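You operate a simulated robot arm through the tools that you are given. There is no shell and no other tool. Be economical: measure what you need, move in short steps, check, and stop when the job is done.

The job below is to be done with a simulated robot arm. You get a single attempt, and the scene is never put back.

JOB
Reset the hub after the stop and shift the tyre to the orange card's track.
Fine: pull the stop out, press RESET, lower the cradle clear, then shift; hands clear while it runs.

The check looks at the end state, three seconds after you hand in, the way a careful person would. Anything else that was tipped, shoved, dropped, spilled or broken makes it a failure.

ROBOT AND FRAMES
A 7-joint arm with a fingered hand on a trunk, on a base that drives. Base frame: it is fixed to the floor where the robot stands at the start and does not move with it; the origin is under the middle of the robot, x ahead of it, y to its left, z up. Units: mm, degrees, N and s.
With the tool pointing down near the work surface it reaches from about 360 to 720 mm from the robot's upright axis, wherever it stands. Its first joint turns from -69.0 to 172.0 degrees. Places, roughly: black panel [600, 800, 900]; red mushroom button [800, 0, 800]. Payload 3.4 kg.
The tool frame sits at the grasp point between the pads (the TCP): z along the fingers, y along the line on which they close. The tips reach 25 mm beyond it. Largest opening 88 mm; the body of the gripper starts 29 mm behind the TCP. The gripper is a hand of 4 fingers: y runs from the thumb to the fingers, the wrist lies at [-13, -97, -162] in the tool frame, and closing takes about 1.5 s.
Orientation is that of the tool frame in the base frame, as [roll, pitch, yaw] about the fixed x, y, z axes, in that order (R = Rz(yaw) Ry(pitch) Rx(roll)). With the fingers straight down and the wrist toward the robot, the tool's x, y and z point along [0, 1, 0], [1, 0, 0] and [0, 0, -1] of the base frame.

CONTROLS
- The arm moves only by the tool play_rows. Its argument "steps" is a list of rows, each a list of 2 entries, a list of its own where there are three numbers: the shift along the tool's x, y, z in mm, then the turn, a rotation vector about the tool's x, y, z in degrees. In form: [[[x, y, z], [wx, wy, wz]], ...]. A call has 1 to 12 rows; each row is the pose to reach, as a shift and turn from the pose commanded when the call began, along the tool's axes at that moment. "jaw" is the opening, from 0 (shut) to 1 (fully open), set as the call begins (left out, the last holds). Each row takes 0.2 s and may step no farther than 50 mm and 8.6 degrees from the row before; otherwise, or with a gripper value out of range, the whole call is refused. Where a pose cannot be reached the arm comes as near as it can. A force on the tool above 40 N (or 10 N above the force at the start of the call, whichever is more), or a blocked arm, ends the call early, and 0.2 s more pass. Each finger travels about 108 mm/s and halts on what it meets, pressing with about 30 N; the grip force reading is that of the motor and also rises with nothing between the fingers. The clock runs only during rows and for 0.2 s after the last one: add rows that repeat a pose to give the fingers time. It gives the time, the measured TCP pose, the force on the tool (base axes), the opening and the grip force at its end, in the units of the frame above (readings bear some noise), with the torque about the TCP (base axes, N m) and any sound that the robot's microphone picked up.
- Cameras (640 x 400 px; columns grow to the right, rows downward): "scene" is now at [133.1, 39.5, 1455.7]; the picture's right is [0.43, -0.90, 0.00], its down [-0.43, -0.21, -0.88] and it looks along [0.79, 0.38, -0.47] (base axes); focal length 255 px, centre (320, 200). "wrist" rides on the gripper at [64, -83, -98] in the tool frame; the picture's right is [-0.62, 0.37, -0.69], its down [-0.71, -0.63, 0.30] and it looks along [-0.32, 0.68, 0.65] (tool axes); focal length 265 px, centre (320, 200). There is no depth. A picture from a camera that has moved, and an enlarged one, comes with that camera's place and axes in the base frame and with its lens.
- camera(camera): a new picture of that camera. No time passes.
- lift_body(by): slides the trunk up (or, below 0, down) by that many mm; the arm and the scene camera ride with it, the base frame stays. It gives what a move gives, with no picture.
- steer(legs): drives the robot by 1 to 6 legs, each [ahead, left, turn to the left] in mm, mm and degrees, along the robot's own axes; the way and the turn of a leg run together, so that a leg with both is an arc; at most 1500 mm and 180 degrees a leg. The arm and the cameras ride along, it lands a little off, and it stops where it bumps. It gives what a move gives.
- set_fingers(index, middle, ring, thumb_bend, thumb_turn): sets how far each is bent, from 0 (flat) to 1 (curled in); at 0.3 the hand is open as for a grip, at 0.7 the pads meet at the TCP. One left out holds its place. A second passes; each finger stops where it meets its share of the squeeze, and holds until it gets a number again. A gripper value or a shape takes the hand back. It gives what a move gives, with no picture; readings hold the bend of each and the force on the fingers (four entries, about 0 where the hand has none), thumb and palm. thumb_turn goes from beside the hand (0) to across from the fingers (1), as for a grip.
- preshape(shape): the hand has 4 fingers and takes this shape, open, in about a second: jaw (thumb against the fingers, like two jaws); tri (thumb and two fingers); tip (a fingertip pinch); poke (one finger out to press); point (the index stretched); flat (the hand flat); cup (the hand cupped); fist (a fist). The gripper value then closes the fingers along that shape, each until it touches; the sizes above hold for jaw. It gives what a move gives, with no picture.
- pan_tilt(pan, tilt): turns the head with the scene camera to pan (to the left, within 86 degrees either way) and tilt (down, from -29 to 69), counted from straight ahead of the robot. It gives what a move gives.
- enlarge(camera, box): a new picture of the part [left, top, right, bottom] of that camera's present view, enlarged. No time passes.
- job_done(): hands the job in; it is judged then, once.

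Work in short steps. Places have to be worked out from the pictures, the camera data and where the tool is seen: move nearer, look again, correct. Check each grasp and each placing, and mend what went wrong. You have 120 turns and 78 pictures in all, those below and enlarged ones among them. Open the gripper and draw the arm clear of the work before you hand the job in, unless the task says otherwise; then end with one line.

The tools are called after "Emit:" by a JSON object that holds its "fn" and its "kwargs". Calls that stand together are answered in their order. play_rows: Moves the arm, as the interface text tells. Its arguments: {"type":"object","properties":{"steps":{"type":"array","items":{"type":"array"}},"jaw":{"type":"number"}},"required":["steps"]} The other tools are called the same way: lift_body (by) slides the trunk up or down; preshape (shape) gives the hand a shape; set_fingers (index, middle, ring, thumb_bend, thumb_turn) moves the fingers one by one; steer (legs) drives the base; pan_tilt (pan, tilt) turns the head that bears the scene camera; camera (camera) takes a picture; enlarge (camera, box) takes an enlarged picture of a part of a camera's view; job_done () hands the job in.

At the start:

```text
t: 0.0
tcp_pos: [268.2, 202.3, 1304.0]
ee_rot: [179.9, -0.1, 90.0]
wrist_force: [-0.4, 0.0, -0.1]
ft_torque: [0.02, -0.02, -0.02]
opening: 87.7
grasp_force: 0.1
shape: jaw
bend: [0.3, 0.3, 0.3, 0.3, 0.98]
finger forces: [0.0, 0.0, 0.0, 0.0, 0.0, 0.0]
trunk travel left (down, up): [-750.0, 90.0]
robot x, y, heading: [-1.4, 1.8, 0.2]
head pan, tilt: [25.7, 28.3]
```

scene: 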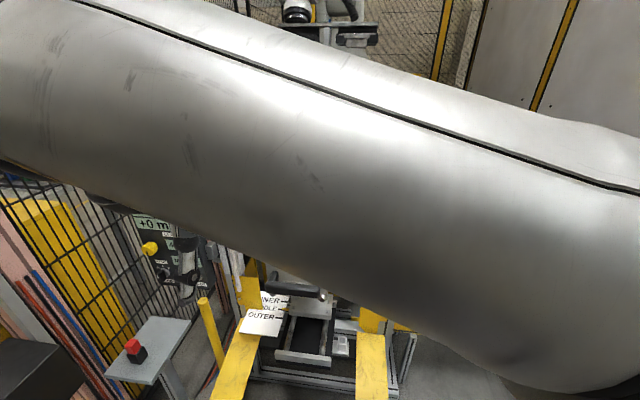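
wrist: 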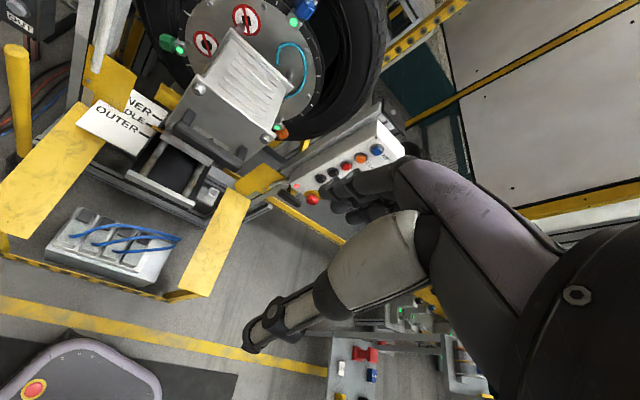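

The arm blocks the head camera. I'll turn the head to the right and look toward the tyre and the button console.

Emit:
{"fn": "pan_tilt", "kwargs": {"pan": -15, "tilt": 35}}

Emit:
{"fn": "camera", "kwargs": {"camera": "scene"}}

Emit:
{"fn": "enlarge", "kwargs": {"camera": "wrist", "box": [60, 0, 420, 225]}}

```text
t: 1.1
tcp_pos: [267.7, 202.1, 1303.3]
ee_rot: [180.0, 0.0, 90.0]
wrist_force: [-0.3, 0.6, 0.3]
ft_torque: [0.03, -0.02, -0.06]
opening: 87.6
grasp_force: 0.0
shape: jaw
bend: [0.3, 0.3, 0.3, 0.3, 0.98]
finger forces: [0.0, 0.0, 0.0, 0.0, 0.0, 0.0]
trunk travel left (down, up): [-750.0, 90.0]
robot x, y, heading: [2.3, -4.3, -0.0]
head pan, tilt: [-15.0, 35.0]
```

```text
75 pictures are left
camera scene: at [136.1, -22.7, 1445.2], right [-0.26, -0.97, 0.0], down [-0.55, 0.15, -0.82], along [0.79, -0.21, -0.57], focal length 255 px, centre (320, 200)
```

scene: 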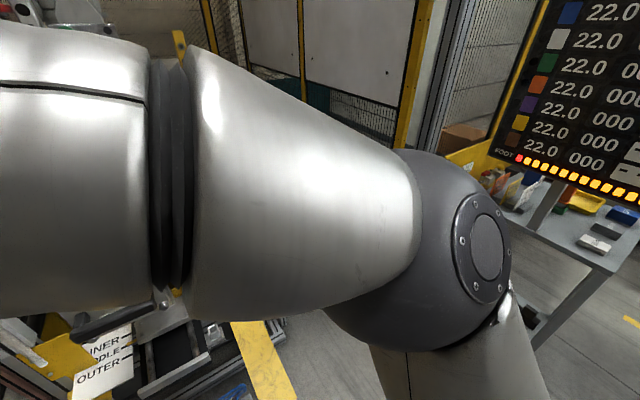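

```text
1.78 times, centred on (240, 112) of wrist
camera zoom: at [185.4, 264.8, 1401.2], right [0.37, -0.62, 0.69], down [-0.63, -0.71, -0.3], along [0.68, -0.32, -0.65], focal length 472 px, centre (462, 356)
```

zoom: 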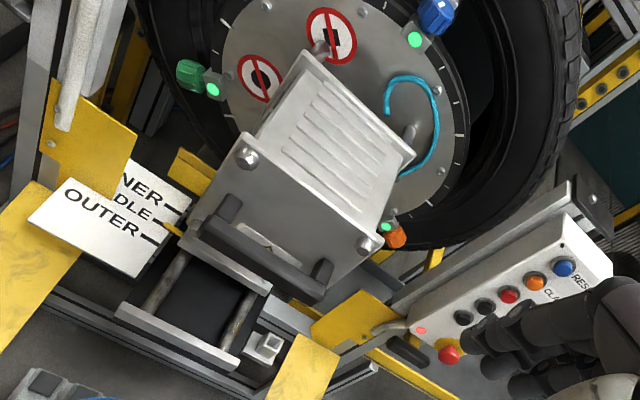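

The arm still covers the middle of the view. I'll look to the far left and far right to survey the cell.

Emit:
{"fn": "pan_tilt", "kwargs": {"pan": -60, "tilt": 25}}

Emit:
{"fn": "camera", "kwargs": {"camera": "scene"}}

Emit:
{"fn": "pan_tilt", "kwargs": {"pan": 60, "tilt": 35}}

Emit:
{"fn": "camera", "kwargs": {"camera": "scene"}}

```text
t: 2.2
tcp_pos: [267.2, 200.7, 1303.7]
ee_rot: [-180.0, 0.0, 90.2]
wrist_force: [0.4, 0.5, -0.2]
ft_torque: [0.0, 0.02, 0.0]
opening: 87.6
grasp_force: 0.0
shape: jaw
bend: [0.3, 0.3, 0.3, 0.3, 0.98]
finger forces: [0.1, 0.0, 0.0, 0.0, 0.0, 0.0]
trunk travel left (down, up): [-750.0, 90.0]
robot x, y, heading: [-1.0, 1.6, 0.2]
head pan, tilt: [-60.0, 25.0]
```

```text
73 pictures are left
camera scene: at [98.1, -79.9, 1460.9], right [-0.87, -0.5, 0.0], down [-0.21, 0.37, -0.91], along [0.45, -0.78, -0.42], focal length 255 px, centre (320, 200)
```

scene: 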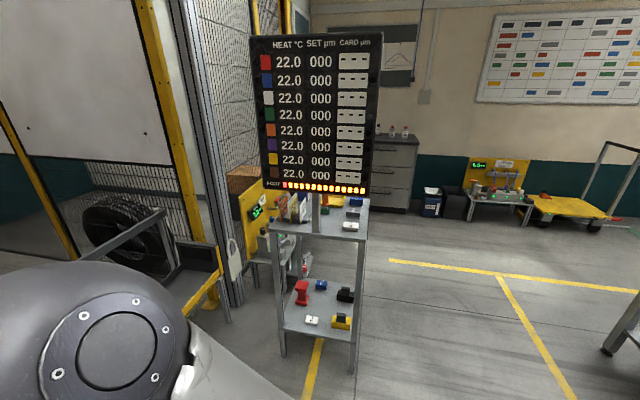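

```text
t: 4.2
tcp_pos: [266.9, 202.1, 1303.7]
ee_rot: [-180.0, 0.1, 90.0]
wrist_force: [-0.6, 1.3, 0.4]
ft_torque: [-0.02, 0.03, -0.02]
opening: 87.5
grasp_force: 0.1
shape: jaw
bend: [0.3, 0.3, 0.3, 0.3, 0.98]
finger forces: [0.0, 0.0, 0.0, 0.1, 0.1, 0.0]
trunk travel left (down, up): [-750.0, 90.0]
robot x, y, heading: [-1.6, -4.0, 0.3]
head pan, tilt: [60.0, 35.0]
```

```text
72 pictures are left
camera scene: at [95.3, 76.1, 1445.2], right [0.86, -0.5, 0.0], down [-0.29, -0.5, -0.82], along [0.41, 0.71, -0.57], focal length 255 px, centre (320, 200)
```

scene: 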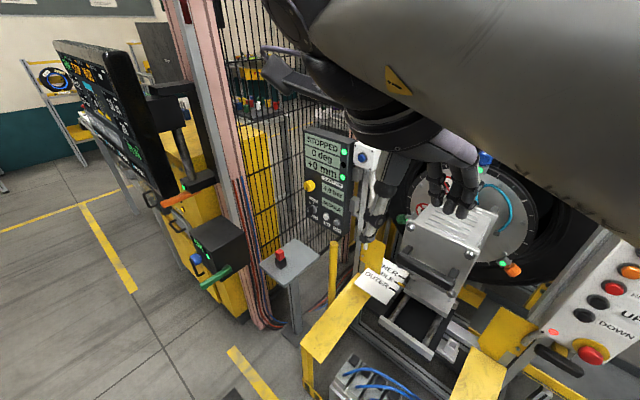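

The black panel reads STOPPED, 0 deg, +0 mm. I'll enlarge the panel, the hub and the console.

Emit:
{"fn": "enlarge", "kwargs": {"camera": "scene", "box": [290, 110, 410, 250]}}

Emit:
{"fn": "enlarge", "kwargs": {"camera": "scene", "box": [50, 30, 250, 300]}}

Emit:
{"fn": "enlarge", "kwargs": {"camera": "scene", "box": [340, 170, 640, 390]}}

```text
2.86 times, centred on (350, 180) of scene
camera zoom: at [95.3, 76.1, 1445.2], right [0.86, -0.5, 0.0], down [-0.29, -0.5, -0.82], along [0.41, 0.71, -0.57], focal length 730 px, centre (234, 257)
```

zoom: 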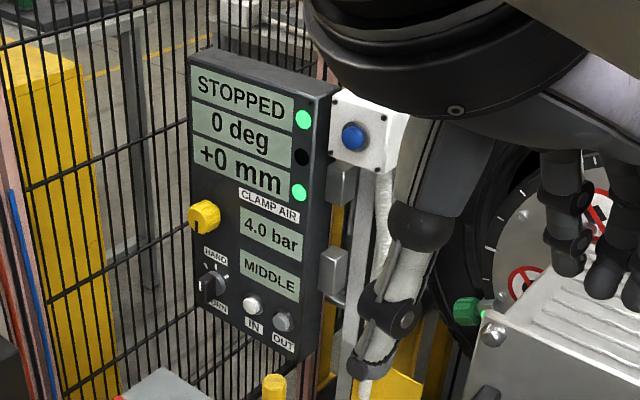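

```text
1.48 times, centred on (150, 165) of scene
camera zoom: at [95.3, 76.1, 1445.2], right [0.86, -0.5, 0.0], down [-0.29, -0.5, -0.82], along [0.41, 0.71, -0.57], focal length 378 px, centre (572, 252)
```

zoom: 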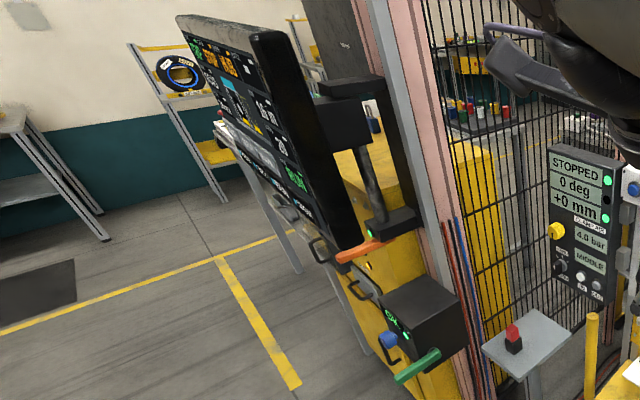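

```text
1.82 times, centred on (490, 280) of scene
camera zoom: at [95.3, 76.1, 1445.2], right [0.86, -0.5, 0.0], down [-0.29, -0.5, -0.82], along [0.41, 0.71, -0.57], focal length 464 px, centre (11, 54)
```

zoom: 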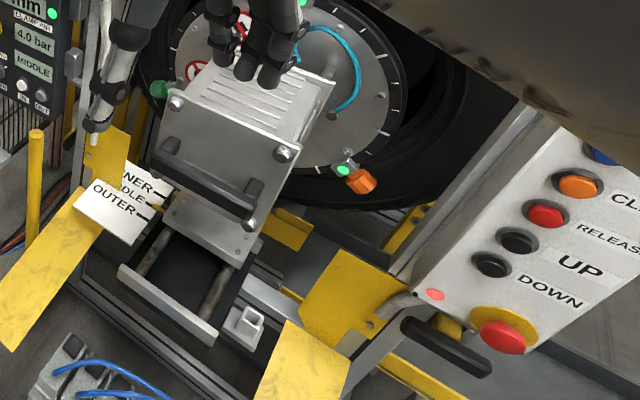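

Console reads from top: RESET (blue), CLAMP, RELEASE, UP, DOWN, then the mushroom. The panel has a mode knob and IN/OUT buttons, and it shows MIDDLE. Now I'll look for the orange card on the right bench, the wall and the left screen.

Emit:
{"fn": "pan_tilt", "kwargs": {"pan": -55, "tilt": 30}}

Emit:
{"fn": "enlarge", "kwargs": {"camera": "scene", "box": [190, 120, 380, 350]}}

Emit:
{"fn": "pan_tilt", "kwargs": {"pan": -86, "tilt": 20}}

Emit:
{"fn": "camera", "kwargs": {"camera": "scene"}}

Emit:
{"fn": "pan_tilt", "kwargs": {"pan": 86, "tilt": 30}}

Emit:
{"fn": "camera", "kwargs": {"camera": "scene"}}

```text
t: 6.1
tcp_pos: [266.4, 203.9, 1304.7]
ee_rot: [179.7, 0.0, 90.2]
wrist_force: [0.9, -0.9, 0.8]
ft_torque: [-0.03, -0.02, -0.01]
opening: 87.5
grasp_force: 0.2
shape: jaw
bend: [0.3, 0.3, 0.3, 0.3, 0.98]
finger forces: [0.0, 0.0, 0.0, 0.0, 0.1, 0.0]
trunk travel left (down, up): [-750.0, 90.0]
robot x, y, heading: [-1.1, -0.7, -0.1]
head pan, tilt: [-55.0, 30.0]
```

```text
1.74 times, centred on (285, 235) of scene
camera zoom: at [102.9, -74.0, 1453.0], right [-0.82, -0.58, 0.0], down [-0.29, 0.41, -0.87], along [0.5, -0.71, -0.5], focal length 444 px, centre (381, 139)
```

zoom: 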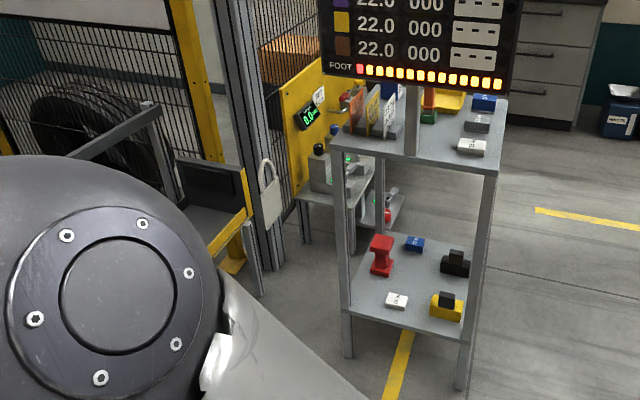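

```text
t: 7.1
tcp_pos: [267.8, 201.9, 1303.4]
ee_rot: [180.0, 0.0, 90.1]
wrist_force: [0.7, 0.0, 0.2]
ft_torque: [0.0, -0.02, -0.01]
opening: 87.5
grasp_force: 0.1
shape: jaw
bend: [0.3, 0.3, 0.3, 0.3, 0.98]
finger forces: [0.0, 0.0, 0.1, 0.0, 0.0, 0.1]
trunk travel left (down, up): [-750.0, 90.0]
robot x, y, heading: [1.8, -0.9, 0.1]
head pan, tilt: [-85.9, 20.0]
```

```text
67 pictures are left
camera scene: at [57.7, -92.9, 1469.0], right [-1.0, -0.07, 0.0], down [-0.02, 0.34, -0.94], along [0.07, -0.94, -0.34], focal length 255 px, centre (320, 200)
```

scene: 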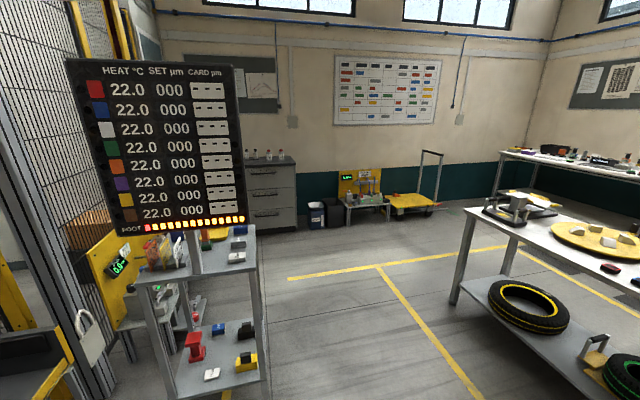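

```text
t: 9.7
tcp_pos: [269.5, 202.9, 1300.3]
ee_rot: [-179.7, 0.4, 89.8]
wrist_force: [-0.1, 1.0, 1.0]
ft_torque: [0.05, 0.01, 0.0]
opening: 87.6
grasp_force: 0.0
shape: jaw
bend: [0.3, 0.3, 0.3, 0.3, 0.98]
finger forces: [0.0, 0.1, 0.0, 0.0, 0.1, 0.1]
trunk travel left (down, up): [-750.0, 90.0]
robot x, y, heading: [3.2, 1.1, -0.0]
head pan, tilt: [85.9, 30.0]
```

```text
66 pictures are left
camera scene: at [65.7, 88.7, 1451.1], right [0.99, -0.16, 0.0], down [-0.08, -0.51, -0.86], along [0.14, 0.84, -0.52], focal length 255 px, centre (320, 200)
```

scene: 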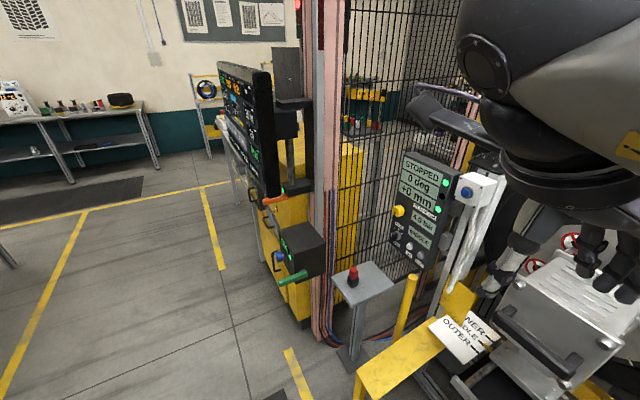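

The right bench holds a rack of coloured cards. I'll zoom in on it.

Emit:
{"fn": "pan_tilt", "kwargs": {"pan": -55, "tilt": 30}}

Emit:
{"fn": "enlarge", "kwargs": {"camera": "scene", "box": [265, 155, 315, 190]}}

```text
t: 11.9
tcp_pos: [265.7, 202.8, 1304.0]
ee_rot: [179.8, 0.1, 90.3]
wrist_force: [0.2, 0.5, 0.8]
ft_torque: [0.02, 0.03, 0.0]
opening: 87.6
grasp_force: 0.0
shape: jaw
bend: [0.3, 0.3, 0.3, 0.3, 0.98]
finger forces: [0.0, 0.0, 0.1, 0.0, 0.1, 0.0]
trunk travel left (down, up): [-750.0, 90.0]
robot x, y, heading: [-3.4, 1.0, 0.1]
head pan, tilt: [-55.0, 30.0]
```

```text
11.43 times, centred on (290, 172) of scene
camera zoom: at [103.0, -74.0, 1453.0], right [-0.82, -0.58, 0.0], down [-0.29, 0.41, -0.87], along [0.5, -0.71, -0.5], focal length 2918 px, centre (663, 514)
```

zoom: 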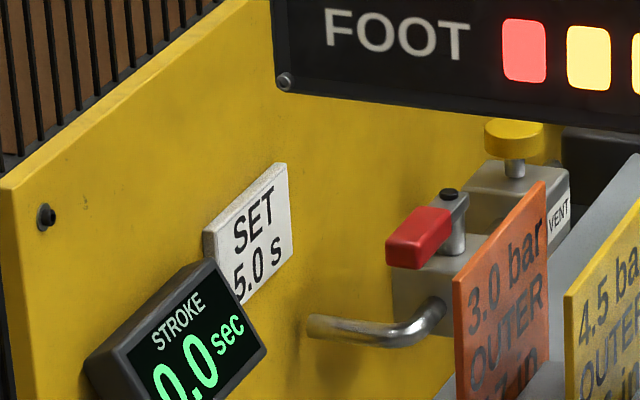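

The orange card says "3.0 bar / OUTER". I'll read all of it.

Emit:
{"fn": "enlarge", "kwargs": {"camera": "scene", "box": [293, 165, 343, 200]}}

```text
11.43 times, centred on (318, 182) of scene
camera zoom: at [103.0, -74.0, 1453.0], right [-0.82, -0.58, 0.0], down [-0.29, 0.41, -0.87], along [0.5, -0.71, -0.5], focal length 2918 px, centre (343, 400)
```

zoom: 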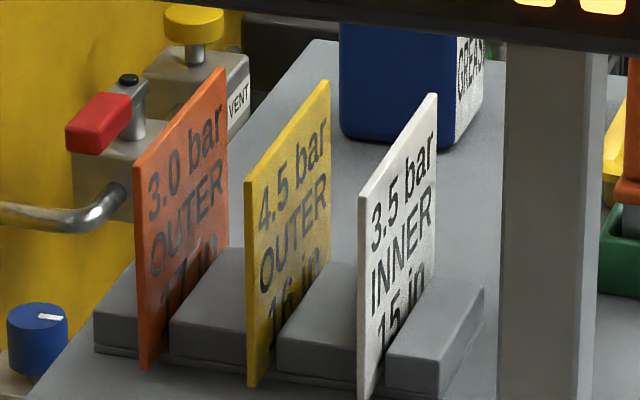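

The orange card gives OUTER. Next I need detail on the panel knob and legends, and on the console.

Emit:
{"fn": "pan_tilt", "kwargs": {"pan": 60, "tilt": 35}}

Emit:
{"fn": "enlarge", "kwargs": {"camera": "scene", "box": [298, 170, 362, 240]}}

Emit:
{"fn": "enlarge", "kwargs": {"camera": "scene", "box": [500, 230, 640, 380]}}

```text
t: 13.9
tcp_pos: [267.1, 200.9, 1303.2]
ee_rot: [180.0, 0.1, 90.0]
wrist_force: [-1.5, 0.4, -0.2]
ft_torque: [0.0, -0.01, 0.03]
opening: 87.8
grasp_force: 0.1
shape: jaw
bend: [0.3, 0.3, 0.3, 0.3, 0.98]
finger forces: [0.1, 0.0, 0.1, 0.1, 0.0, 0.1]
trunk travel left (down, up): [-750.0, 90.0]
robot x, y, heading: [-0.1, 3.8, 0.1]
head pan, tilt: [60.0, 35.0]
```

```text
5.71 times, centred on (330, 205) of scene
camera zoom: at [95.4, 76.0, 1445.2], right [0.86, -0.5, 0.0], down [-0.29, -0.5, -0.82], along [0.41, 0.71, -0.57], focal length 1459 px, centre (263, 171)
```

zoom: 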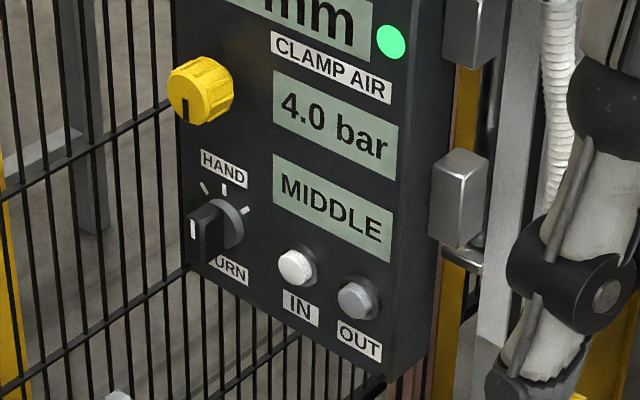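

```text
2.67 times, centred on (570, 305) of scene
camera zoom: at [95.4, 76.0, 1445.2], right [0.86, -0.5, 0.0], down [-0.29, -0.5, -0.82], along [0.41, 0.71, -0.57], focal length 681 px, centre (-347, -80)
```

zoom: 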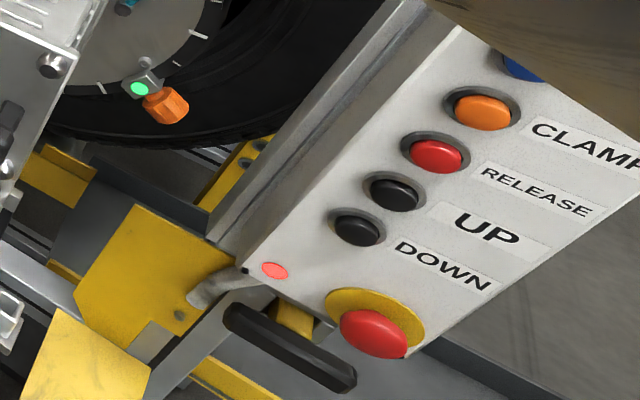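

The orange card says OUTER. I put the stop at about (785, 0, 810) and the console buttons near x≈760, y≈57, with DOWN at z≈905 and RESET at z≈1118. I'll swing the tool forward to point along +x in the free space in front of the console.

Emit:
{"fn": "play_rows", "kwargs": {"steps": [[[-13, 18, 9], [-8.2, 0, 0]], [[-26, 36, 18], [-16.4, 0, 0]], [[-39, 54, 27], [-24.6, 0, 0]], [[-52, 72, 36], [-32.8, 0, 0]], [[-65, 90, 45], [-41, 0, 0]], [[-78, 108, 54], [-49.2, 0, 0]], [[-91, 126, 63], [-57.4, 0, 0]], [[-104, 144, 72], [-65.6, 0, 0]], [[-117, 162, 81], [-73.8, 0, 0]], [[-130, 180, 90], [-82, 0, 0]], [[-143, 198, 99], [-90, 0, 0]], [[-143, 198, 99], [-90, 0, 0]]]}}

Emit:
{"fn": "pan_tilt", "kwargs": {"pan": 20, "tilt": 35}}

Emit:
{"fn": "camera", "kwargs": {"camera": "scene"}}

Emit:
{"fn": "camera", "kwargs": {"camera": "wrist"}}

```text
t: 16.5
tcp_pos: [465.3, 58.6, 1205.5]
ee_rot: [89.8, 0.0, 90.1]
wrist_force: [0.0, -0.1, 0.6]
ft_torque: [0.0, -0.01, -0.01]
opening: 87.7
grasp_force: 0.1
shape: jaw
bend: [0.3, 0.3, 0.3, 0.3, 0.98]
finger forces: [0.0, 0.1, 0.1, 0.0, 0.1, 0.0]
trunk travel left (down, up): [-750.0, 90.0]
robot x, y, heading: [0.7, 1.3, 0.1]
head pan, tilt: [60.0, 35.0]
```

```text
t: 17.5
tcp_pos: [466.1, 59.1, 1204.9]
ee_rot: [90.0, 0.0, 89.8]
wrist_force: [0.3, 0.3, 0.3]
ft_torque: [0.01, -0.03, 0.02]
opening: 87.8
grasp_force: 0.2
shape: jaw
bend: [0.3, 0.3, 0.3, 0.3, 0.98]
finger forces: [0.0, 0.0, 0.0, 0.1, 0.1, 0.0]
trunk travel left (down, up): [-750.0, 90.0]
robot x, y, heading: [0.6, -3.2, -0.0]
head pan, tilt: [20.0, 35.0]
```

```text
61 pictures are left
camera scene: at [133.8, 30.2, 1445.2], right [0.34, -0.94, 0.0], down [-0.54, -0.2, -0.82], along [0.77, 0.28, -0.57], focal length 255 px, centre (320, 200)
```

scene: 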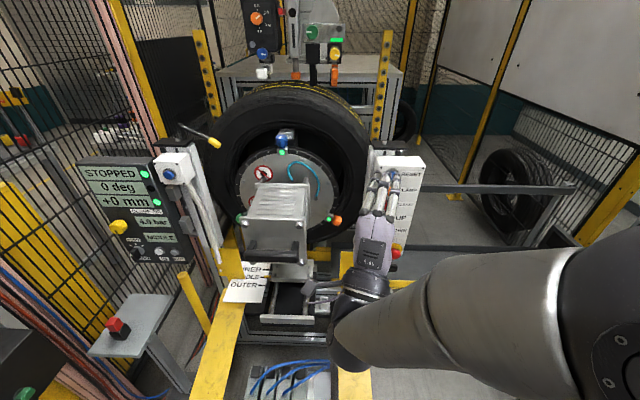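

```text
60 pictures are left
camera wrist: at [368.6, 122.2, 1120.1], right [-0.69, -0.62, 0.37], down [0.3, -0.71, -0.63], along [0.65, -0.32, 0.68], focal length 265 px, centre (320, 200)
```

wrist: 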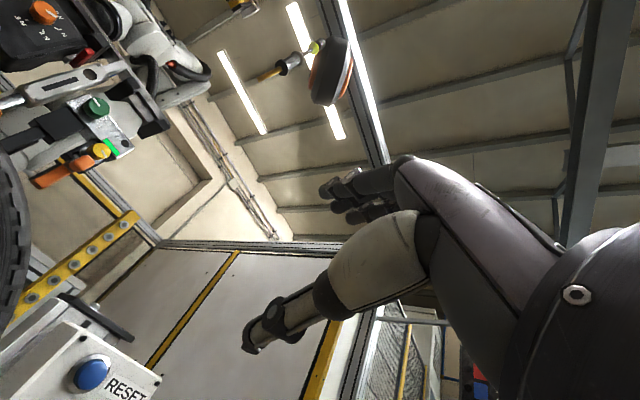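

The view is clear now. I'll zoom in on the console, the cradle and the panel.

Emit:
{"fn": "enlarge", "kwargs": {"camera": "scene", "box": [340, 140, 450, 290]}}

Emit:
{"fn": "enlarge", "kwargs": {"camera": "scene", "box": [70, 140, 200, 280]}}

Emit:
{"fn": "enlarge", "kwargs": {"camera": "scene", "box": [210, 110, 350, 330]}}

```text
2.67 times, centred on (395, 215) of scene
camera zoom: at [133.8, 30.2, 1445.2], right [0.34, -0.94, 0.0], down [-0.54, -0.2, -0.82], along [0.77, 0.28, -0.57], focal length 681 px, centre (120, 160)
```

zoom: 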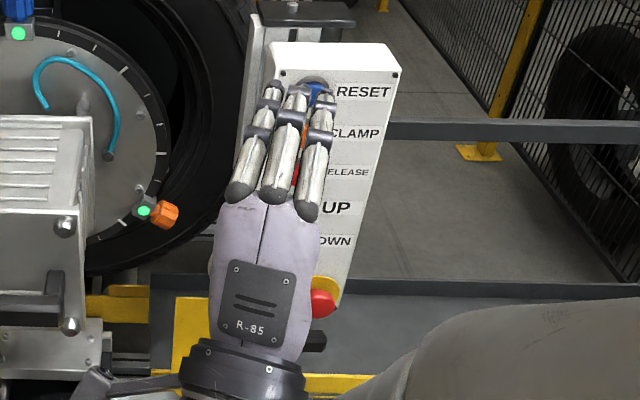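

```text
2.86 times, centred on (135, 210) of scene
camera zoom: at [133.8, 30.2, 1445.2], right [0.34, -0.94, 0.0], down [-0.54, -0.2, -0.82], along [0.77, 0.28, -0.57], focal length 730 px, centre (849, 171)
```

zoom: 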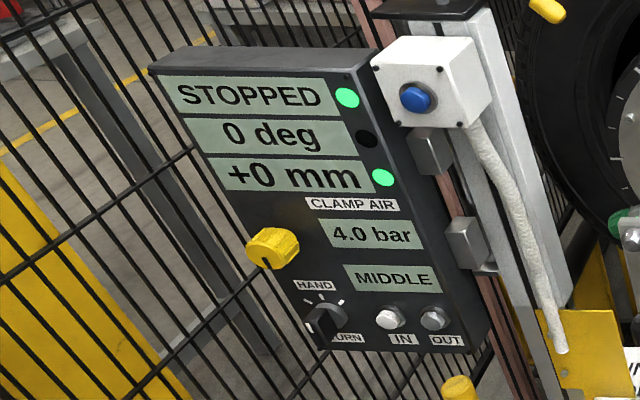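

```text
1.82 times, centred on (280, 220) of scene
camera zoom: at [133.8, 30.2, 1445.2], right [0.34, -0.94, 0.0], down [-0.54, -0.2, -0.82], along [0.77, 0.28, -0.57], focal length 464 px, centre (393, 164)
```

zoom: 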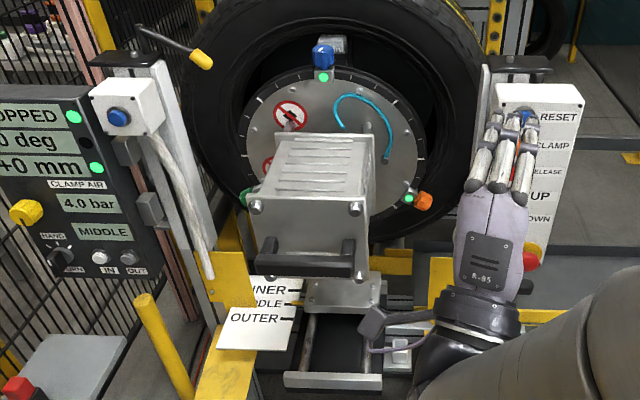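

A black bar end sits just below and in front of the stop, at about (748, -7, 776), so a thumb coming from below would hit it. I'll roll the hand +90° so it closes sideways with the thumb on the left and the fingers on the right.

Emit:
{"fn": "play_rows", "kwargs": {"steps": [[[0, 0, 0], [0, 0, 8.2]], [[0, 0, 0], [0, 0, 16.4]], [[0, 0, 0], [0, 0, 24.6]], [[0, 0, 0], [0, 0, 32.8]], [[0, 0, 0], [0, 0, 41]], [[0, 0, 0], [0, 0, 49.2]], [[0, 0, 0], [0, 0, 57.4]], [[0, 0, 0], [0, 0, 65.6]], [[0, 0, 0], [0, 0, 73.8]], [[0, 0, 0], [0, 0, 82]], [[0, 0, 0], [0, 0, 90]], [[0, 0, 0], [0, 0, 90]]]}}

Emit:
{"fn": "camera", "kwargs": {"camera": "wrist"}}

Emit:
{"fn": "camera", "kwargs": {"camera": "scene"}}

```text
t: 20.1
tcp_pos: [465.9, 59.7, 1204.2]
ee_rot: [-101.0, -89.9, -78.9]
wrist_force: [-0.3, -0.5, -0.3]
ft_torque: [-0.01, 0.0, 0.03]
opening: 87.8
grasp_force: 0.1
shape: jaw
bend: [0.3, 0.3, 0.3, 0.3, 0.98]
finger forces: [0.1, 0.0, 0.1, 0.1, 0.1, 0.0]
trunk travel left (down, up): [-750.0, 90.0]
robot x, y, heading: [0.5, 2.0, 0.0]
head pan, tilt: [20.0, 35.0]
```

```text
56 pictures are left
camera wrist: at [368.2, 140.9, 1268.1], right [-0.69, -0.37, -0.62], down [0.3, 0.63, -0.71], along [0.65, -0.68, -0.33], focal length 265 px, centre (320, 200)
```

wrist: 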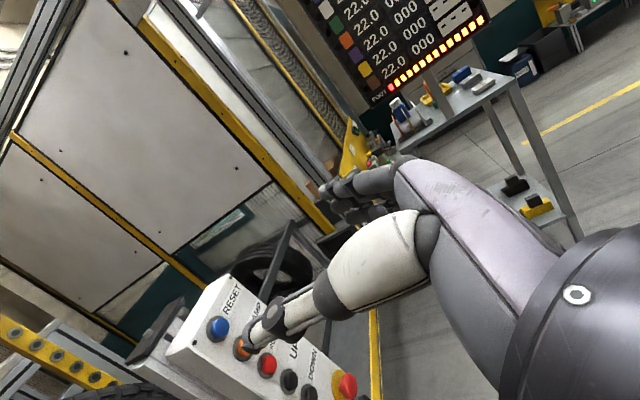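

```text
55 pictures are left
camera scene: at [133.7, 30.3, 1445.2], right [0.34, -0.94, 0.0], down [-0.54, -0.2, -0.82], along [0.77, 0.28, -0.57], focal length 255 px, centre (320, 200)
```

scene: 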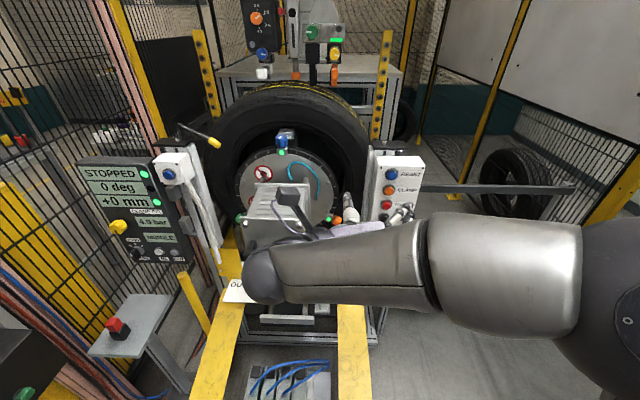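

The sideways grip orientation is set. I'll shift right to y≈-4 and lower the trunk about 400 mm so the hand is level with the stop.

Emit:
{"fn": "play_rows", "kwargs": {"steps": [[[0, 32, 0], [0, 0, 0]], [[0, 63, 0], [0, 0, 0]]]}}

Emit:
{"fn": "lift_body", "kwargs": {"by": -395}}

Emit:
{"fn": "camera", "kwargs": {"camera": "wrist"}}

Emit:
{"fn": "camera", "kwargs": {"camera": "scene"}}

```text
t: 20.7
tcp_pos: [464.4, -5.4, 1205.1]
ee_rot: [-53.8, -89.8, -126.1]
wrist_force: [-0.8, -0.3, 0.1]
ft_torque: [-0.01, -0.03, 0.01]
opening: 87.8
grasp_force: 0.1
shape: jaw
bend: [0.3, 0.3, 0.3, 0.3, 0.98]
finger forces: [0.1, 0.0, 0.0, 0.0, 0.1, 0.1]
trunk travel left (down, up): [-750.0, 90.0]
robot x, y, heading: [-2.1, 2.6, 0.1]
head pan, tilt: [20.0, 35.0]
```

```text
t: 24.5
tcp_pos: [464.4, -4.6, 810.3]
ee_rot: [5.0, -89.9, 175.0]
wrist_force: [0.7, 0.3, -0.3]
ft_torque: [0.03, -0.01, -0.02]
opening: 87.7
grasp_force: 0.0
shape: jaw
bend: [0.3, 0.3, 0.3, 0.3, 0.98]
finger forces: [0.0, 0.0, 0.0, 0.0, 0.1, 0.0]
trunk travel left (down, up): [-355.0, 485.0]
robot x, y, heading: [2.8, 0.3, 0.1]
head pan, tilt: [20.0, 35.0]
```

```text
54 pictures are left
camera wrist: at [367.7, 77.9, 873.7], right [-0.69, -0.37, -0.62], down [0.3, 0.63, -0.71], along [0.65, -0.68, -0.32], focal length 265 px, centre (320, 200)
```

wrist: 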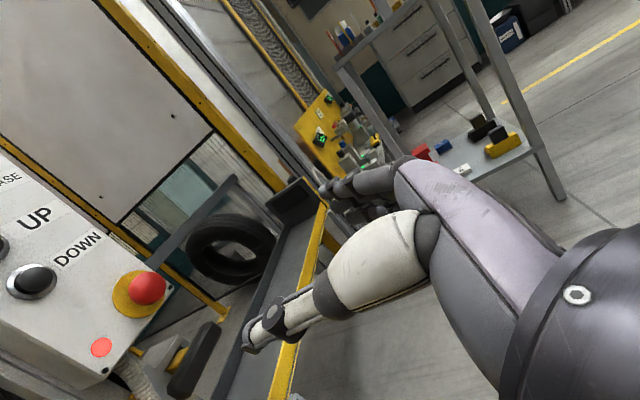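

```text
53 pictures are left
camera scene: at [133.7, 30.1, 1050.2], right [0.34, -0.94, 0.0], down [-0.54, -0.2, -0.82], along [0.77, 0.28, -0.57], focal length 255 px, centre (320, 200)
```

scene: 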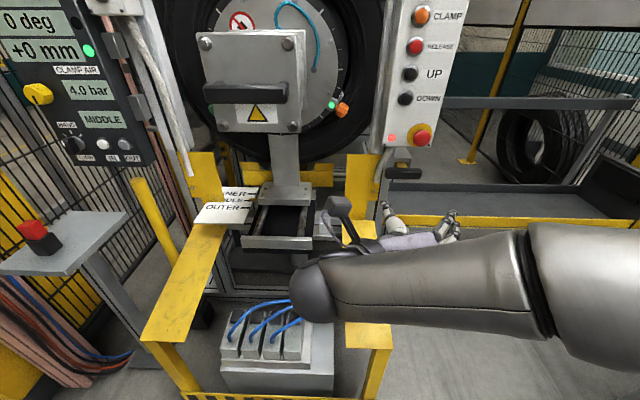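

Triangulation now puts the stop cap near (762, 4, 824) and DOWN near (747, 56, 911). The bar is lower than I thought, at z≈735, so it's out of the way. I'll advance to about 70 mm short of the stop and check.

Emit:
{"fn": "play_rows", "kwargs": {"steps": [[[6, -4, 40], [0, 0, 0]], [[13, -8, 80], [0, 0, 0]], [[13, -8, 120], [0, 0, 0]], [[13, -8, 160], [0, 0, 0]], [[13, -8, 200], [0, 0, 0]], [[13, -8, 220], [0, 0, 0]]]}}

Emit:
{"fn": "camera", "kwargs": {"camera": "wrist"}}

Emit:
{"fn": "enlarge", "kwargs": {"camera": "scene", "box": [330, 60, 490, 200]}}

```text
t: 25.9
tcp_pos: [685.6, 2.6, 822.0]
ee_rot: [47.2, -89.9, 132.8]
wrist_force: [-0.4, 0.5, 0.2]
ft_torque: [0.01, -0.03, 0.03]
opening: 87.7
grasp_force: 0.1
shape: jaw
bend: [0.3, 0.3, 0.3, 0.3, 0.98]
finger forces: [0.1, 0.0, 0.0, 0.0, 0.1, 0.0]
trunk travel left (down, up): [-355.0, 485.0]
robot x, y, heading: [-0.9, 0.4, 0.1]
head pan, tilt: [20.0, 35.0]
```

```text
52 pictures are left
camera wrist: at [587.9, 85.1, 887.0], right [-0.69, -0.37, -0.62], down [0.3, 0.63, -0.71], along [0.65, -0.68, -0.32], focal length 265 px, centre (320, 200)
```

wrist: 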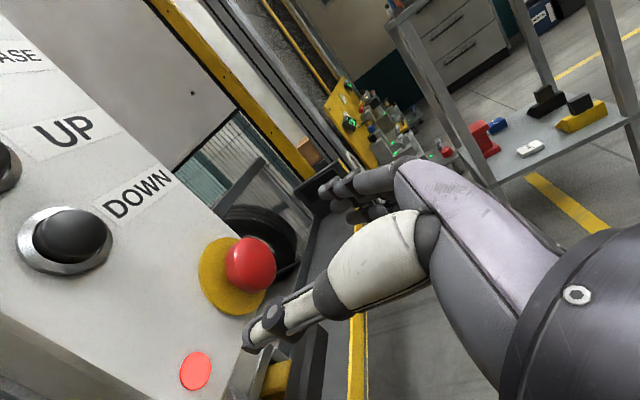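

```text
2.86 times, centred on (410, 130) of scene
camera zoom: at [133.9, 30.1, 1050.2], right [0.34, -0.94, 0.0], down [-0.54, -0.2, -0.82], along [0.77, 0.28, -0.57], focal length 730 px, centre (63, 400)
```

zoom: 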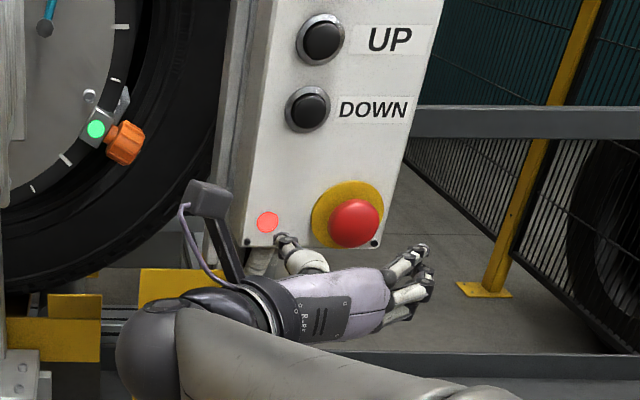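

The stop is at (763, 2, 823) and the TCP is aligned in y and z. I'll advance 65 mm to straddle the cap with the hand open.

Emit:
{"fn": "play_rows", "kwargs": {"steps": [[[1, 0, 20], [0, 0, 0]], [[1, 0, 40], [0, 0, 0]], [[1, 0, 55], [0, 0, 0]], [[1, 0, 65], [0, 0, 0]]]}}

Emit:
{"fn": "camera", "kwargs": {"camera": "wrist"}}

```text
t: 26.9
tcp_pos: [739.0, 2.3, 824.1]
ee_rot: [150.5, -89.8, 29.6]
wrist_force: [0.6, -0.5, 0.2]
ft_torque: [0.01, -0.02, 0.03]
opening: 87.8
grasp_force: 0.1
shape: jaw
bend: [0.3, 0.3, 0.3, 0.3, 0.98]
finger forces: [0.0, 0.0, 0.1, 0.1, 0.0, 0.0]
out of reach, approached as far as the arm can: row 4
trunk travel left (down, up): [-355.0, 485.0]
robot x, y, heading: [-2.1, 3.2, 0.0]
head pan, tilt: [20.0, 35.0]
```

```text
50 pictures are left
camera wrist: at [641.9, 84.8, 887.4], right [-0.69, -0.37, -0.62], down [0.3, 0.63, -0.72], along [0.65, -0.68, -0.32], focal length 265 px, centre (320, 200)
```

wrist: 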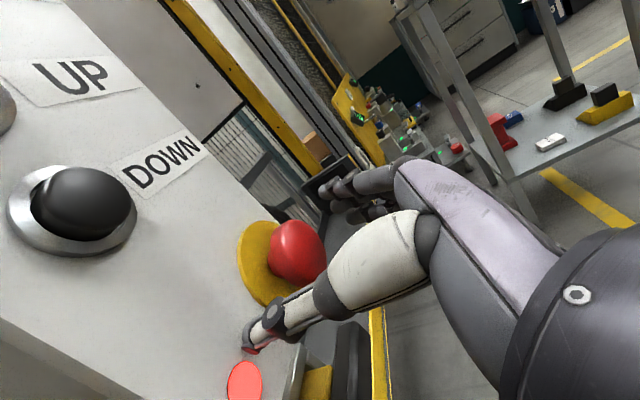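

The arm ran out of reach at x=739. I'll back the hand off 80 mm and drive the base ahead 80 mm; the frame's feet are near x≈500, so there is room.

Emit:
{"fn": "play_rows", "kwargs": {"steps": [[[0, 0, -25], [0, 0, 0]], [[0, 0, -50], [0, 0, 0]], [[0, 0, -80], [0, 0, 0]]]}}

Emit:
{"fn": "steer", "kwargs": {"legs": [[80, 0, 0]]}}

Emit:
{"fn": "camera", "kwargs": {"camera": "wrist"}}

```text
t: 27.7
tcp_pos: [658.1, 2.3, 824.1]
ee_rot: [-118.7, -89.9, -61.3]
wrist_force: [-0.3, 0.2, -0.5]
ft_torque: [-0.02, -0.01, -0.03]
opening: 87.8
grasp_force: 0.0
shape: jaw
bend: [0.3, 0.3, 0.3, 0.3, 0.98]
finger forces: [0.0, 0.0, 0.0, 0.1, 0.1, 0.1]
trunk travel left (down, up): [-355.0, 485.0]
robot x, y, heading: [3.1, 1.3, 0.1]
head pan, tilt: [20.0, 35.0]
```

```text
t: 28.8
tcp_pos: [738.1, 3.5, 824.0]
ee_rot: [-61.2, -89.9, -118.8]
wrist_force: [0.4, -0.1, -1.7]
ft_torque: [0.02, -0.01, -0.01]
opening: 87.7
grasp_force: 0.0
shape: jaw
bend: [0.3, 0.3, 0.3, 0.3, 0.98]
finger forces: [0.0, 0.0, 0.0, 0.1, 0.1, 0.0]
trunk travel left (down, up): [-355.0, 485.0]
robot x, y, heading: [76.6, 2.5, 0.2]
head pan, tilt: [20.0, 35.0]
```

```text
49 pictures are left
camera wrist: at [641.6, 85.4, 887.6], right [-0.69, -0.37, -0.62], down [0.3, 0.63, -0.71], along [0.65, -0.68, -0.32], focal length 265 px, centre (320, 200)
```

wrist: 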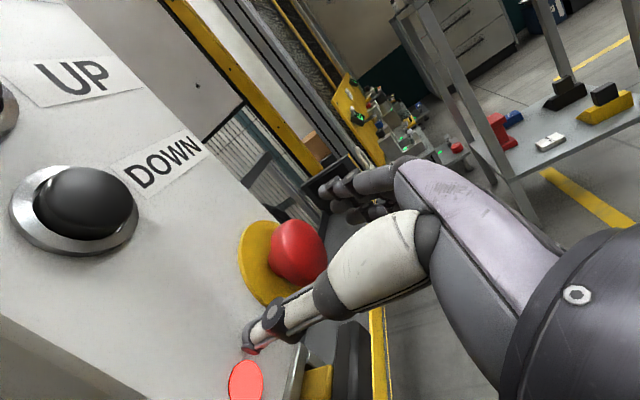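

The base moved cleanly and the hand is aligned. I'll advance another 17 mm and close on the cap.

Emit:
{"fn": "play_rows", "kwargs": {"steps": [[[0, 1, 8], [0, 0, 0]], [[0, 1, 17], [0, 0, 0]]]}}

Emit:
{"fn": "play_rows", "kwargs": {"steps": [[[0, 0, 0], [0, 0, 0]], [[0, 0, 0], [0, 0, 0]], [[0, 0, 0], [0, 0, 0]], [[0, 0, 0], [0, 0, 0]], [[0, 0, 0], [0, 0, 0]], [[0, 0, 0], [0, 0, 0]], [[0, 0, 0], [0, 0, 0]], [[0, 0, 0], [0, 0, 0]]], "jaw": 0}}

Emit:
{"fn": "camera", "kwargs": {"camera": "wrist"}}

```text
t: 29.4
tcp_pos: [748.1, -3.1, 830.3]
ee_rot: [-30.1, -89.4, -150.6]
wrist_force: [-29.3, -12.1, 0.3]
ft_torque: [-0.02, 0.05, 1.63]
opening: 88.0
grasp_force: 0.1
shape: jaw
bend: [0.3, 0.3, 0.3, 0.2, 1.0]
finger forces: [0.1, 0.0, 0.1, 0.0, 32.0, 0.0]
trunk travel left (down, up): [-355.0, 485.0]
robot x, y, heading: [79.4, 1.2, -0.2]
head pan, tilt: [20.0, 35.0]
stopped in row 2: the force on the tool passed its limit at 44 N (the readings are from after the stop); the commanded pose is now the measured one
```

```text
t: 30.2
tcp_pos: [745.6, -5.1, 829.2]
ee_rot: [-23.7, -89.4, -157.4]
wrist_force: [-28.4, -11.8, 1.3]
ft_torque: [-0.04, 0.1, 0.82]
opening: 44.9
grasp_force: 29.5
shape: jaw
bend: [0.72, 0.59, 0.63, 0.43, 1.0]
finger forces: [15.1, 10.3, 4.5, 0.0, 56.3, 0.1]
trunk travel left (down, up): [-355.0, 485.0]
robot x, y, heading: [76.1, 1.3, -0.0]
head pan, tilt: [20.0, 35.0]
stopped in row 4: the force on the tool passed its limit at 46 N (the readings are from after the stop); the commanded pose is now the measured one
```

```text
48 pictures are left
camera wrist: at [650.5, 78.1, 892.9], right [-0.69, -0.35, -0.63], down [0.32, 0.63, -0.71], along [0.64, -0.69, -0.32], focal length 265 px, centre (320, 200)
```

wrist: 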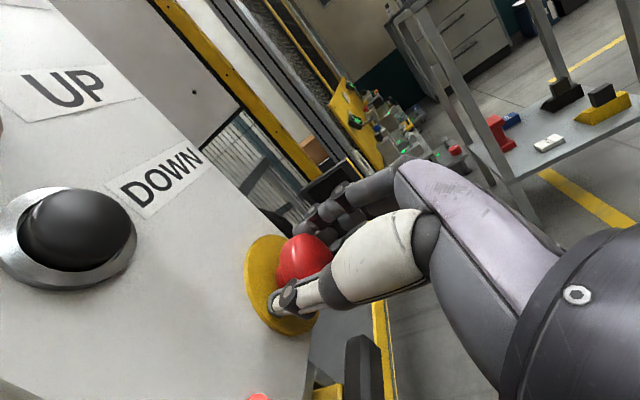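

The thumb touched the face and the fingers now hold the cap (opening 45 mm). I'll pull straight back in small steps.

Emit:
{"fn": "play_rows", "kwargs": {"steps": [[[0, 0, -5], [0, 0, 0]], [[0, 0, -10], [0, 0, 0]], [[0, 0, -15], [0, 0, 0]], [[0, 0, -22], [0, 0, 0]]]}}

Emit:
{"fn": "camera", "kwargs": {"camera": "wrist"}}

```text
t: 31.2
tcp_pos: [729.3, -7.3, 828.7]
ee_rot: [-41.1, -89.3, -139.8]
wrist_force: [8.2, -21.2, 14.3]
ft_torque: [-0.34, -0.33, -0.65]
opening: 44.7
grasp_force: 29.6
shape: jaw
bend: [0.71, 0.56, 0.61, 0.47, 1.0]
finger forces: [23.1, 11.9, 4.3, 0.0, 18.1, 0.0]
trunk travel left (down, up): [-355.0, 485.0]
robot x, y, heading: [80.1, 0.0, -0.0]
head pan, tilt: [20.0, 35.0]
```

```text
47 pictures are left
camera wrist: at [633.4, 76.3, 891.2], right [-0.69, -0.35, -0.63], down [0.32, 0.63, -0.71], along [0.64, -0.69, -0.32], focal length 265 px, centre (320, 200)
```

wrist: 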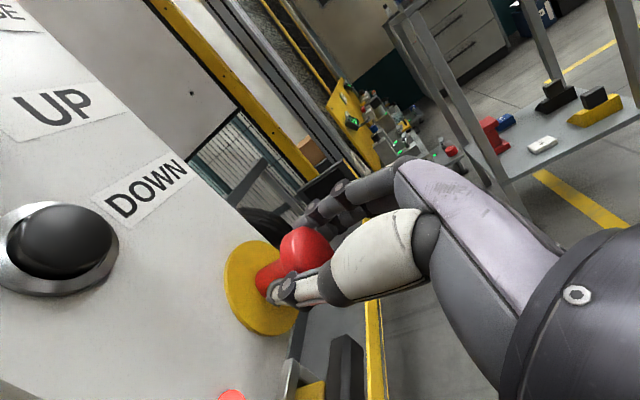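

The stem is showing, so the stop is out. I'll open the hand and back away.

Emit:
{"fn": "play_rows", "kwargs": {"steps": [[[0, 0, 0], [0, 0, 0]], [[0, 0, 0], [0, 0, 0]], [[0, 0, 0], [0, 0, 0]], [[0, 0, 0], [0, 0, 0]], [[0, 0, 0], [0, 0, 0]]], "jaw": 1}}

Emit:
{"fn": "play_rows", "kwargs": {"steps": [[[0, 0, -30], [0, 0, 0]], [[0, 0, -60], [0, 0, 0]], [[0, 0, -100], [0, 0, 0]]]}}

Emit:
{"fn": "camera", "kwargs": {"camera": "wrist"}}

Emit:
{"fn": "camera", "kwargs": {"camera": "scene"}}

```text
t: 32.4
tcp_pos: [730.6, -1.2, 826.0]
ee_rot: [-13.7, -89.8, -167.1]
wrist_force: [0.1, 0.3, 0.0]
ft_torque: [0.01, 0.01, 0.03]
opening: 87.7
grasp_force: 0.1
shape: jaw
bend: [0.3, 0.3, 0.3, 0.3, 0.98]
finger forces: [0.0, 0.0, 0.0, 0.0, 0.1, 0.0]
trunk travel left (down, up): [-355.0, 485.0]
robot x, y, heading: [76.0, 0.1, -0.0]
head pan, tilt: [20.0, 35.0]
```

```text
t: 33.2
tcp_pos: [628.8, -0.4, 827.7]
ee_rot: [-22.8, -89.8, -157.8]
wrist_force: [0.3, 0.8, 0.7]
ft_torque: [-0.02, -0.01, 0.01]
opening: 87.6
grasp_force: 0.0
shape: jaw
bend: [0.3, 0.3, 0.3, 0.3, 0.98]
finger forces: [0.0, 0.0, 0.1, 0.0, 0.0, 0.0]
trunk travel left (down, up): [-355.0, 485.0]
robot x, y, heading: [81.2, -0.1, -0.0]
head pan, tilt: [20.0, 35.0]
```

```text
46 pictures are left
camera wrist: at [532.6, 82.5, 889.4], right [-0.69, -0.36, -0.62], down [0.31, 0.63, -0.71], along [0.65, -0.69, -0.32], focal length 265 px, centre (320, 200)
```

wrist: 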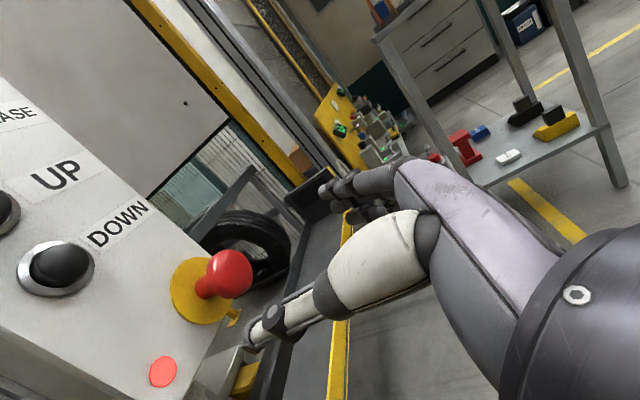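

```text
45 pictures are left
camera scene: at [212.1, 29.6, 1050.2], right [0.34, -0.94, 0.0], down [-0.54, -0.2, -0.82], along [0.77, 0.28, -0.57], focal length 255 px, centre (320, 200)
```

scene: 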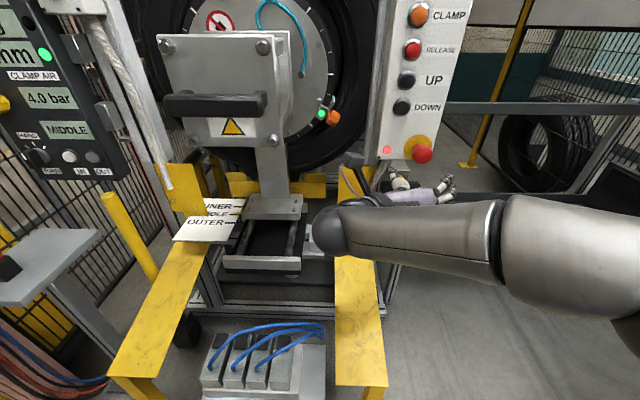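

The stop is out. I'll take the poke shape, raise the trunk 285 mm to RESET height, and check where the fingertip sits relative to the button.

Emit:
{"fn": "preshape", "kwargs": {"shape": "poke"}}

Emit:
{"fn": "lift_body", "kwargs": {"by": 285}}

Emit:
{"fn": "camera", "kwargs": {"camera": "wrist"}}

Emit:
{"fn": "camera", "kwargs": {"camera": "scene"}}

```text
t: 34.1
tcp_pos: [630.9, 0.1, 826.5]
ee_rot: [-25.3, -89.8, -155.4]
wrist_force: [0.2, -0.6, -0.3]
ft_torque: [0.02, -0.01, -0.02]
opening: 0.0
grasp_force: 0.0
shape: poke
bend: [0.7, 0.7, 0.99, 1.0, 1.0]
finger forces: [0.0, 0.0, 0.1, 0.0, 0.0, 0.0]
trunk travel left (down, up): [-355.0, 485.0]
robot x, y, heading: [78.7, -0.9, 0.1]
head pan, tilt: [20.0, 35.0]
```

```text
t: 37.0
tcp_pos: [628.8, -0.5, 1112.7]
ee_rot: [-32.1, -89.7, -148.6]
wrist_force: [-1.0, -0.4, 1.0]
ft_torque: [0.02, -0.02, -0.02]
opening: 0.0
grasp_force: 0.1
shape: poke
bend: [0.7, 0.7, 0.99, 1.0, 1.0]
finger forces: [0.0, 0.0, 0.0, 0.0, 0.0, 0.1]
trunk travel left (down, up): [-640.0, 200.0]
robot x, y, heading: [79.8, 1.7, 0.0]
head pan, tilt: [20.0, 35.0]
```

```text
44 pictures are left
camera wrist: at [533.3, 82.4, 1174.3], right [-0.69, -0.36, -0.62], down [0.31, 0.63, -0.71], along [0.65, -0.69, -0.32], focal length 265 px, centre (320, 200)
```

wrist: 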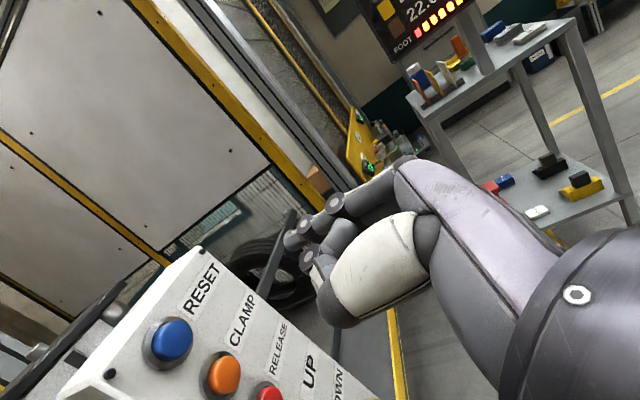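

```text
43 pictures are left
camera scene: at [212.4, 29.6, 1335.2], right [0.34, -0.94, 0.0], down [-0.54, -0.2, -0.82], along [0.77, 0.28, -0.57], focal length 255 px, centre (320, 200)
```

scene: 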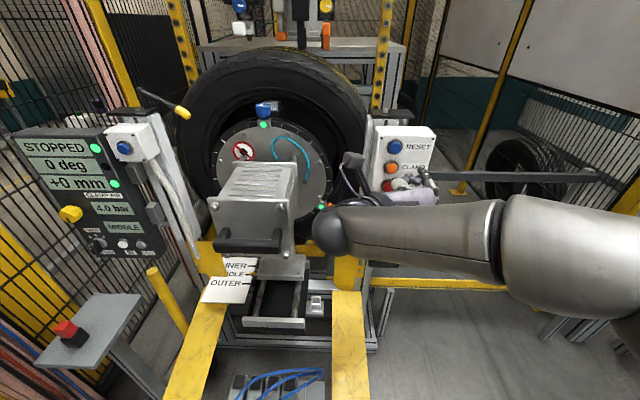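

RESET is at about (753, 55, 1115). I'll zoom in on the hand to see which fingertip leads.

Emit:
{"fn": "enlarge", "kwargs": {"camera": "wrist", "box": [240, 150, 420, 330]}}

Emit:
{"fn": "preshape", "kwargs": {"shape": "point"}}

Emit:
{"fn": "enlarge", "kwargs": {"camera": "wrist", "box": [200, 120, 440, 330]}}

```text
2.22 times, centred on (330, 240) of wrist
camera zoom: at [533.3, 82.4, 1174.3], right [-0.69, -0.36, -0.62], down [0.31, 0.63, -0.71], along [0.65, -0.69, -0.32], focal length 590 px, centre (298, 111)
```

zoom: 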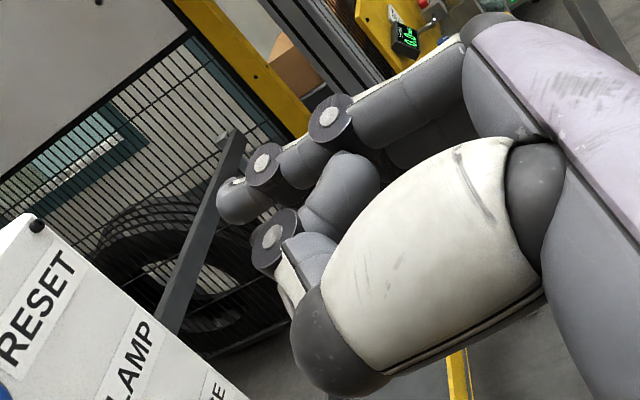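

```text
t: 37.9
tcp_pos: [629.8, 0.1, 1110.1]
ee_rot: [15.5, -89.8, 163.8]
wrist_force: [-0.6, 0.2, 0.1]
ft_torque: [0.03, 0.0, -0.02]
opening: 0.0
grasp_force: 0.0
shape: point
bend: [0.2, 1.0, 1.0, 0.98, 0.88]
finger forces: [0.0, 0.0, 0.0, 0.1, 0.0, 0.0]
trunk travel left (down, up): [-640.0, 200.0]
robot x, y, heading: [81.0, -3.5, 0.1]
head pan, tilt: [20.0, 35.0]
```

```text
1.90 times, centred on (320, 225) of wrist
camera zoom: at [533.2, 82.4, 1174.4], right [-0.69, -0.36, -0.62], down [0.31, 0.63, -0.71], along [0.65, -0.69, -0.32], focal length 506 px, centre (320, 152)
```

zoom: 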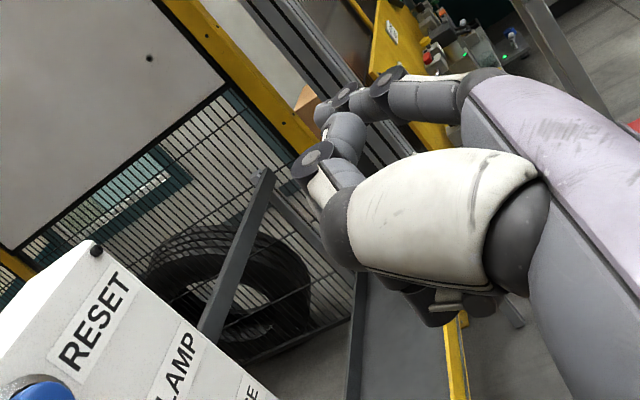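

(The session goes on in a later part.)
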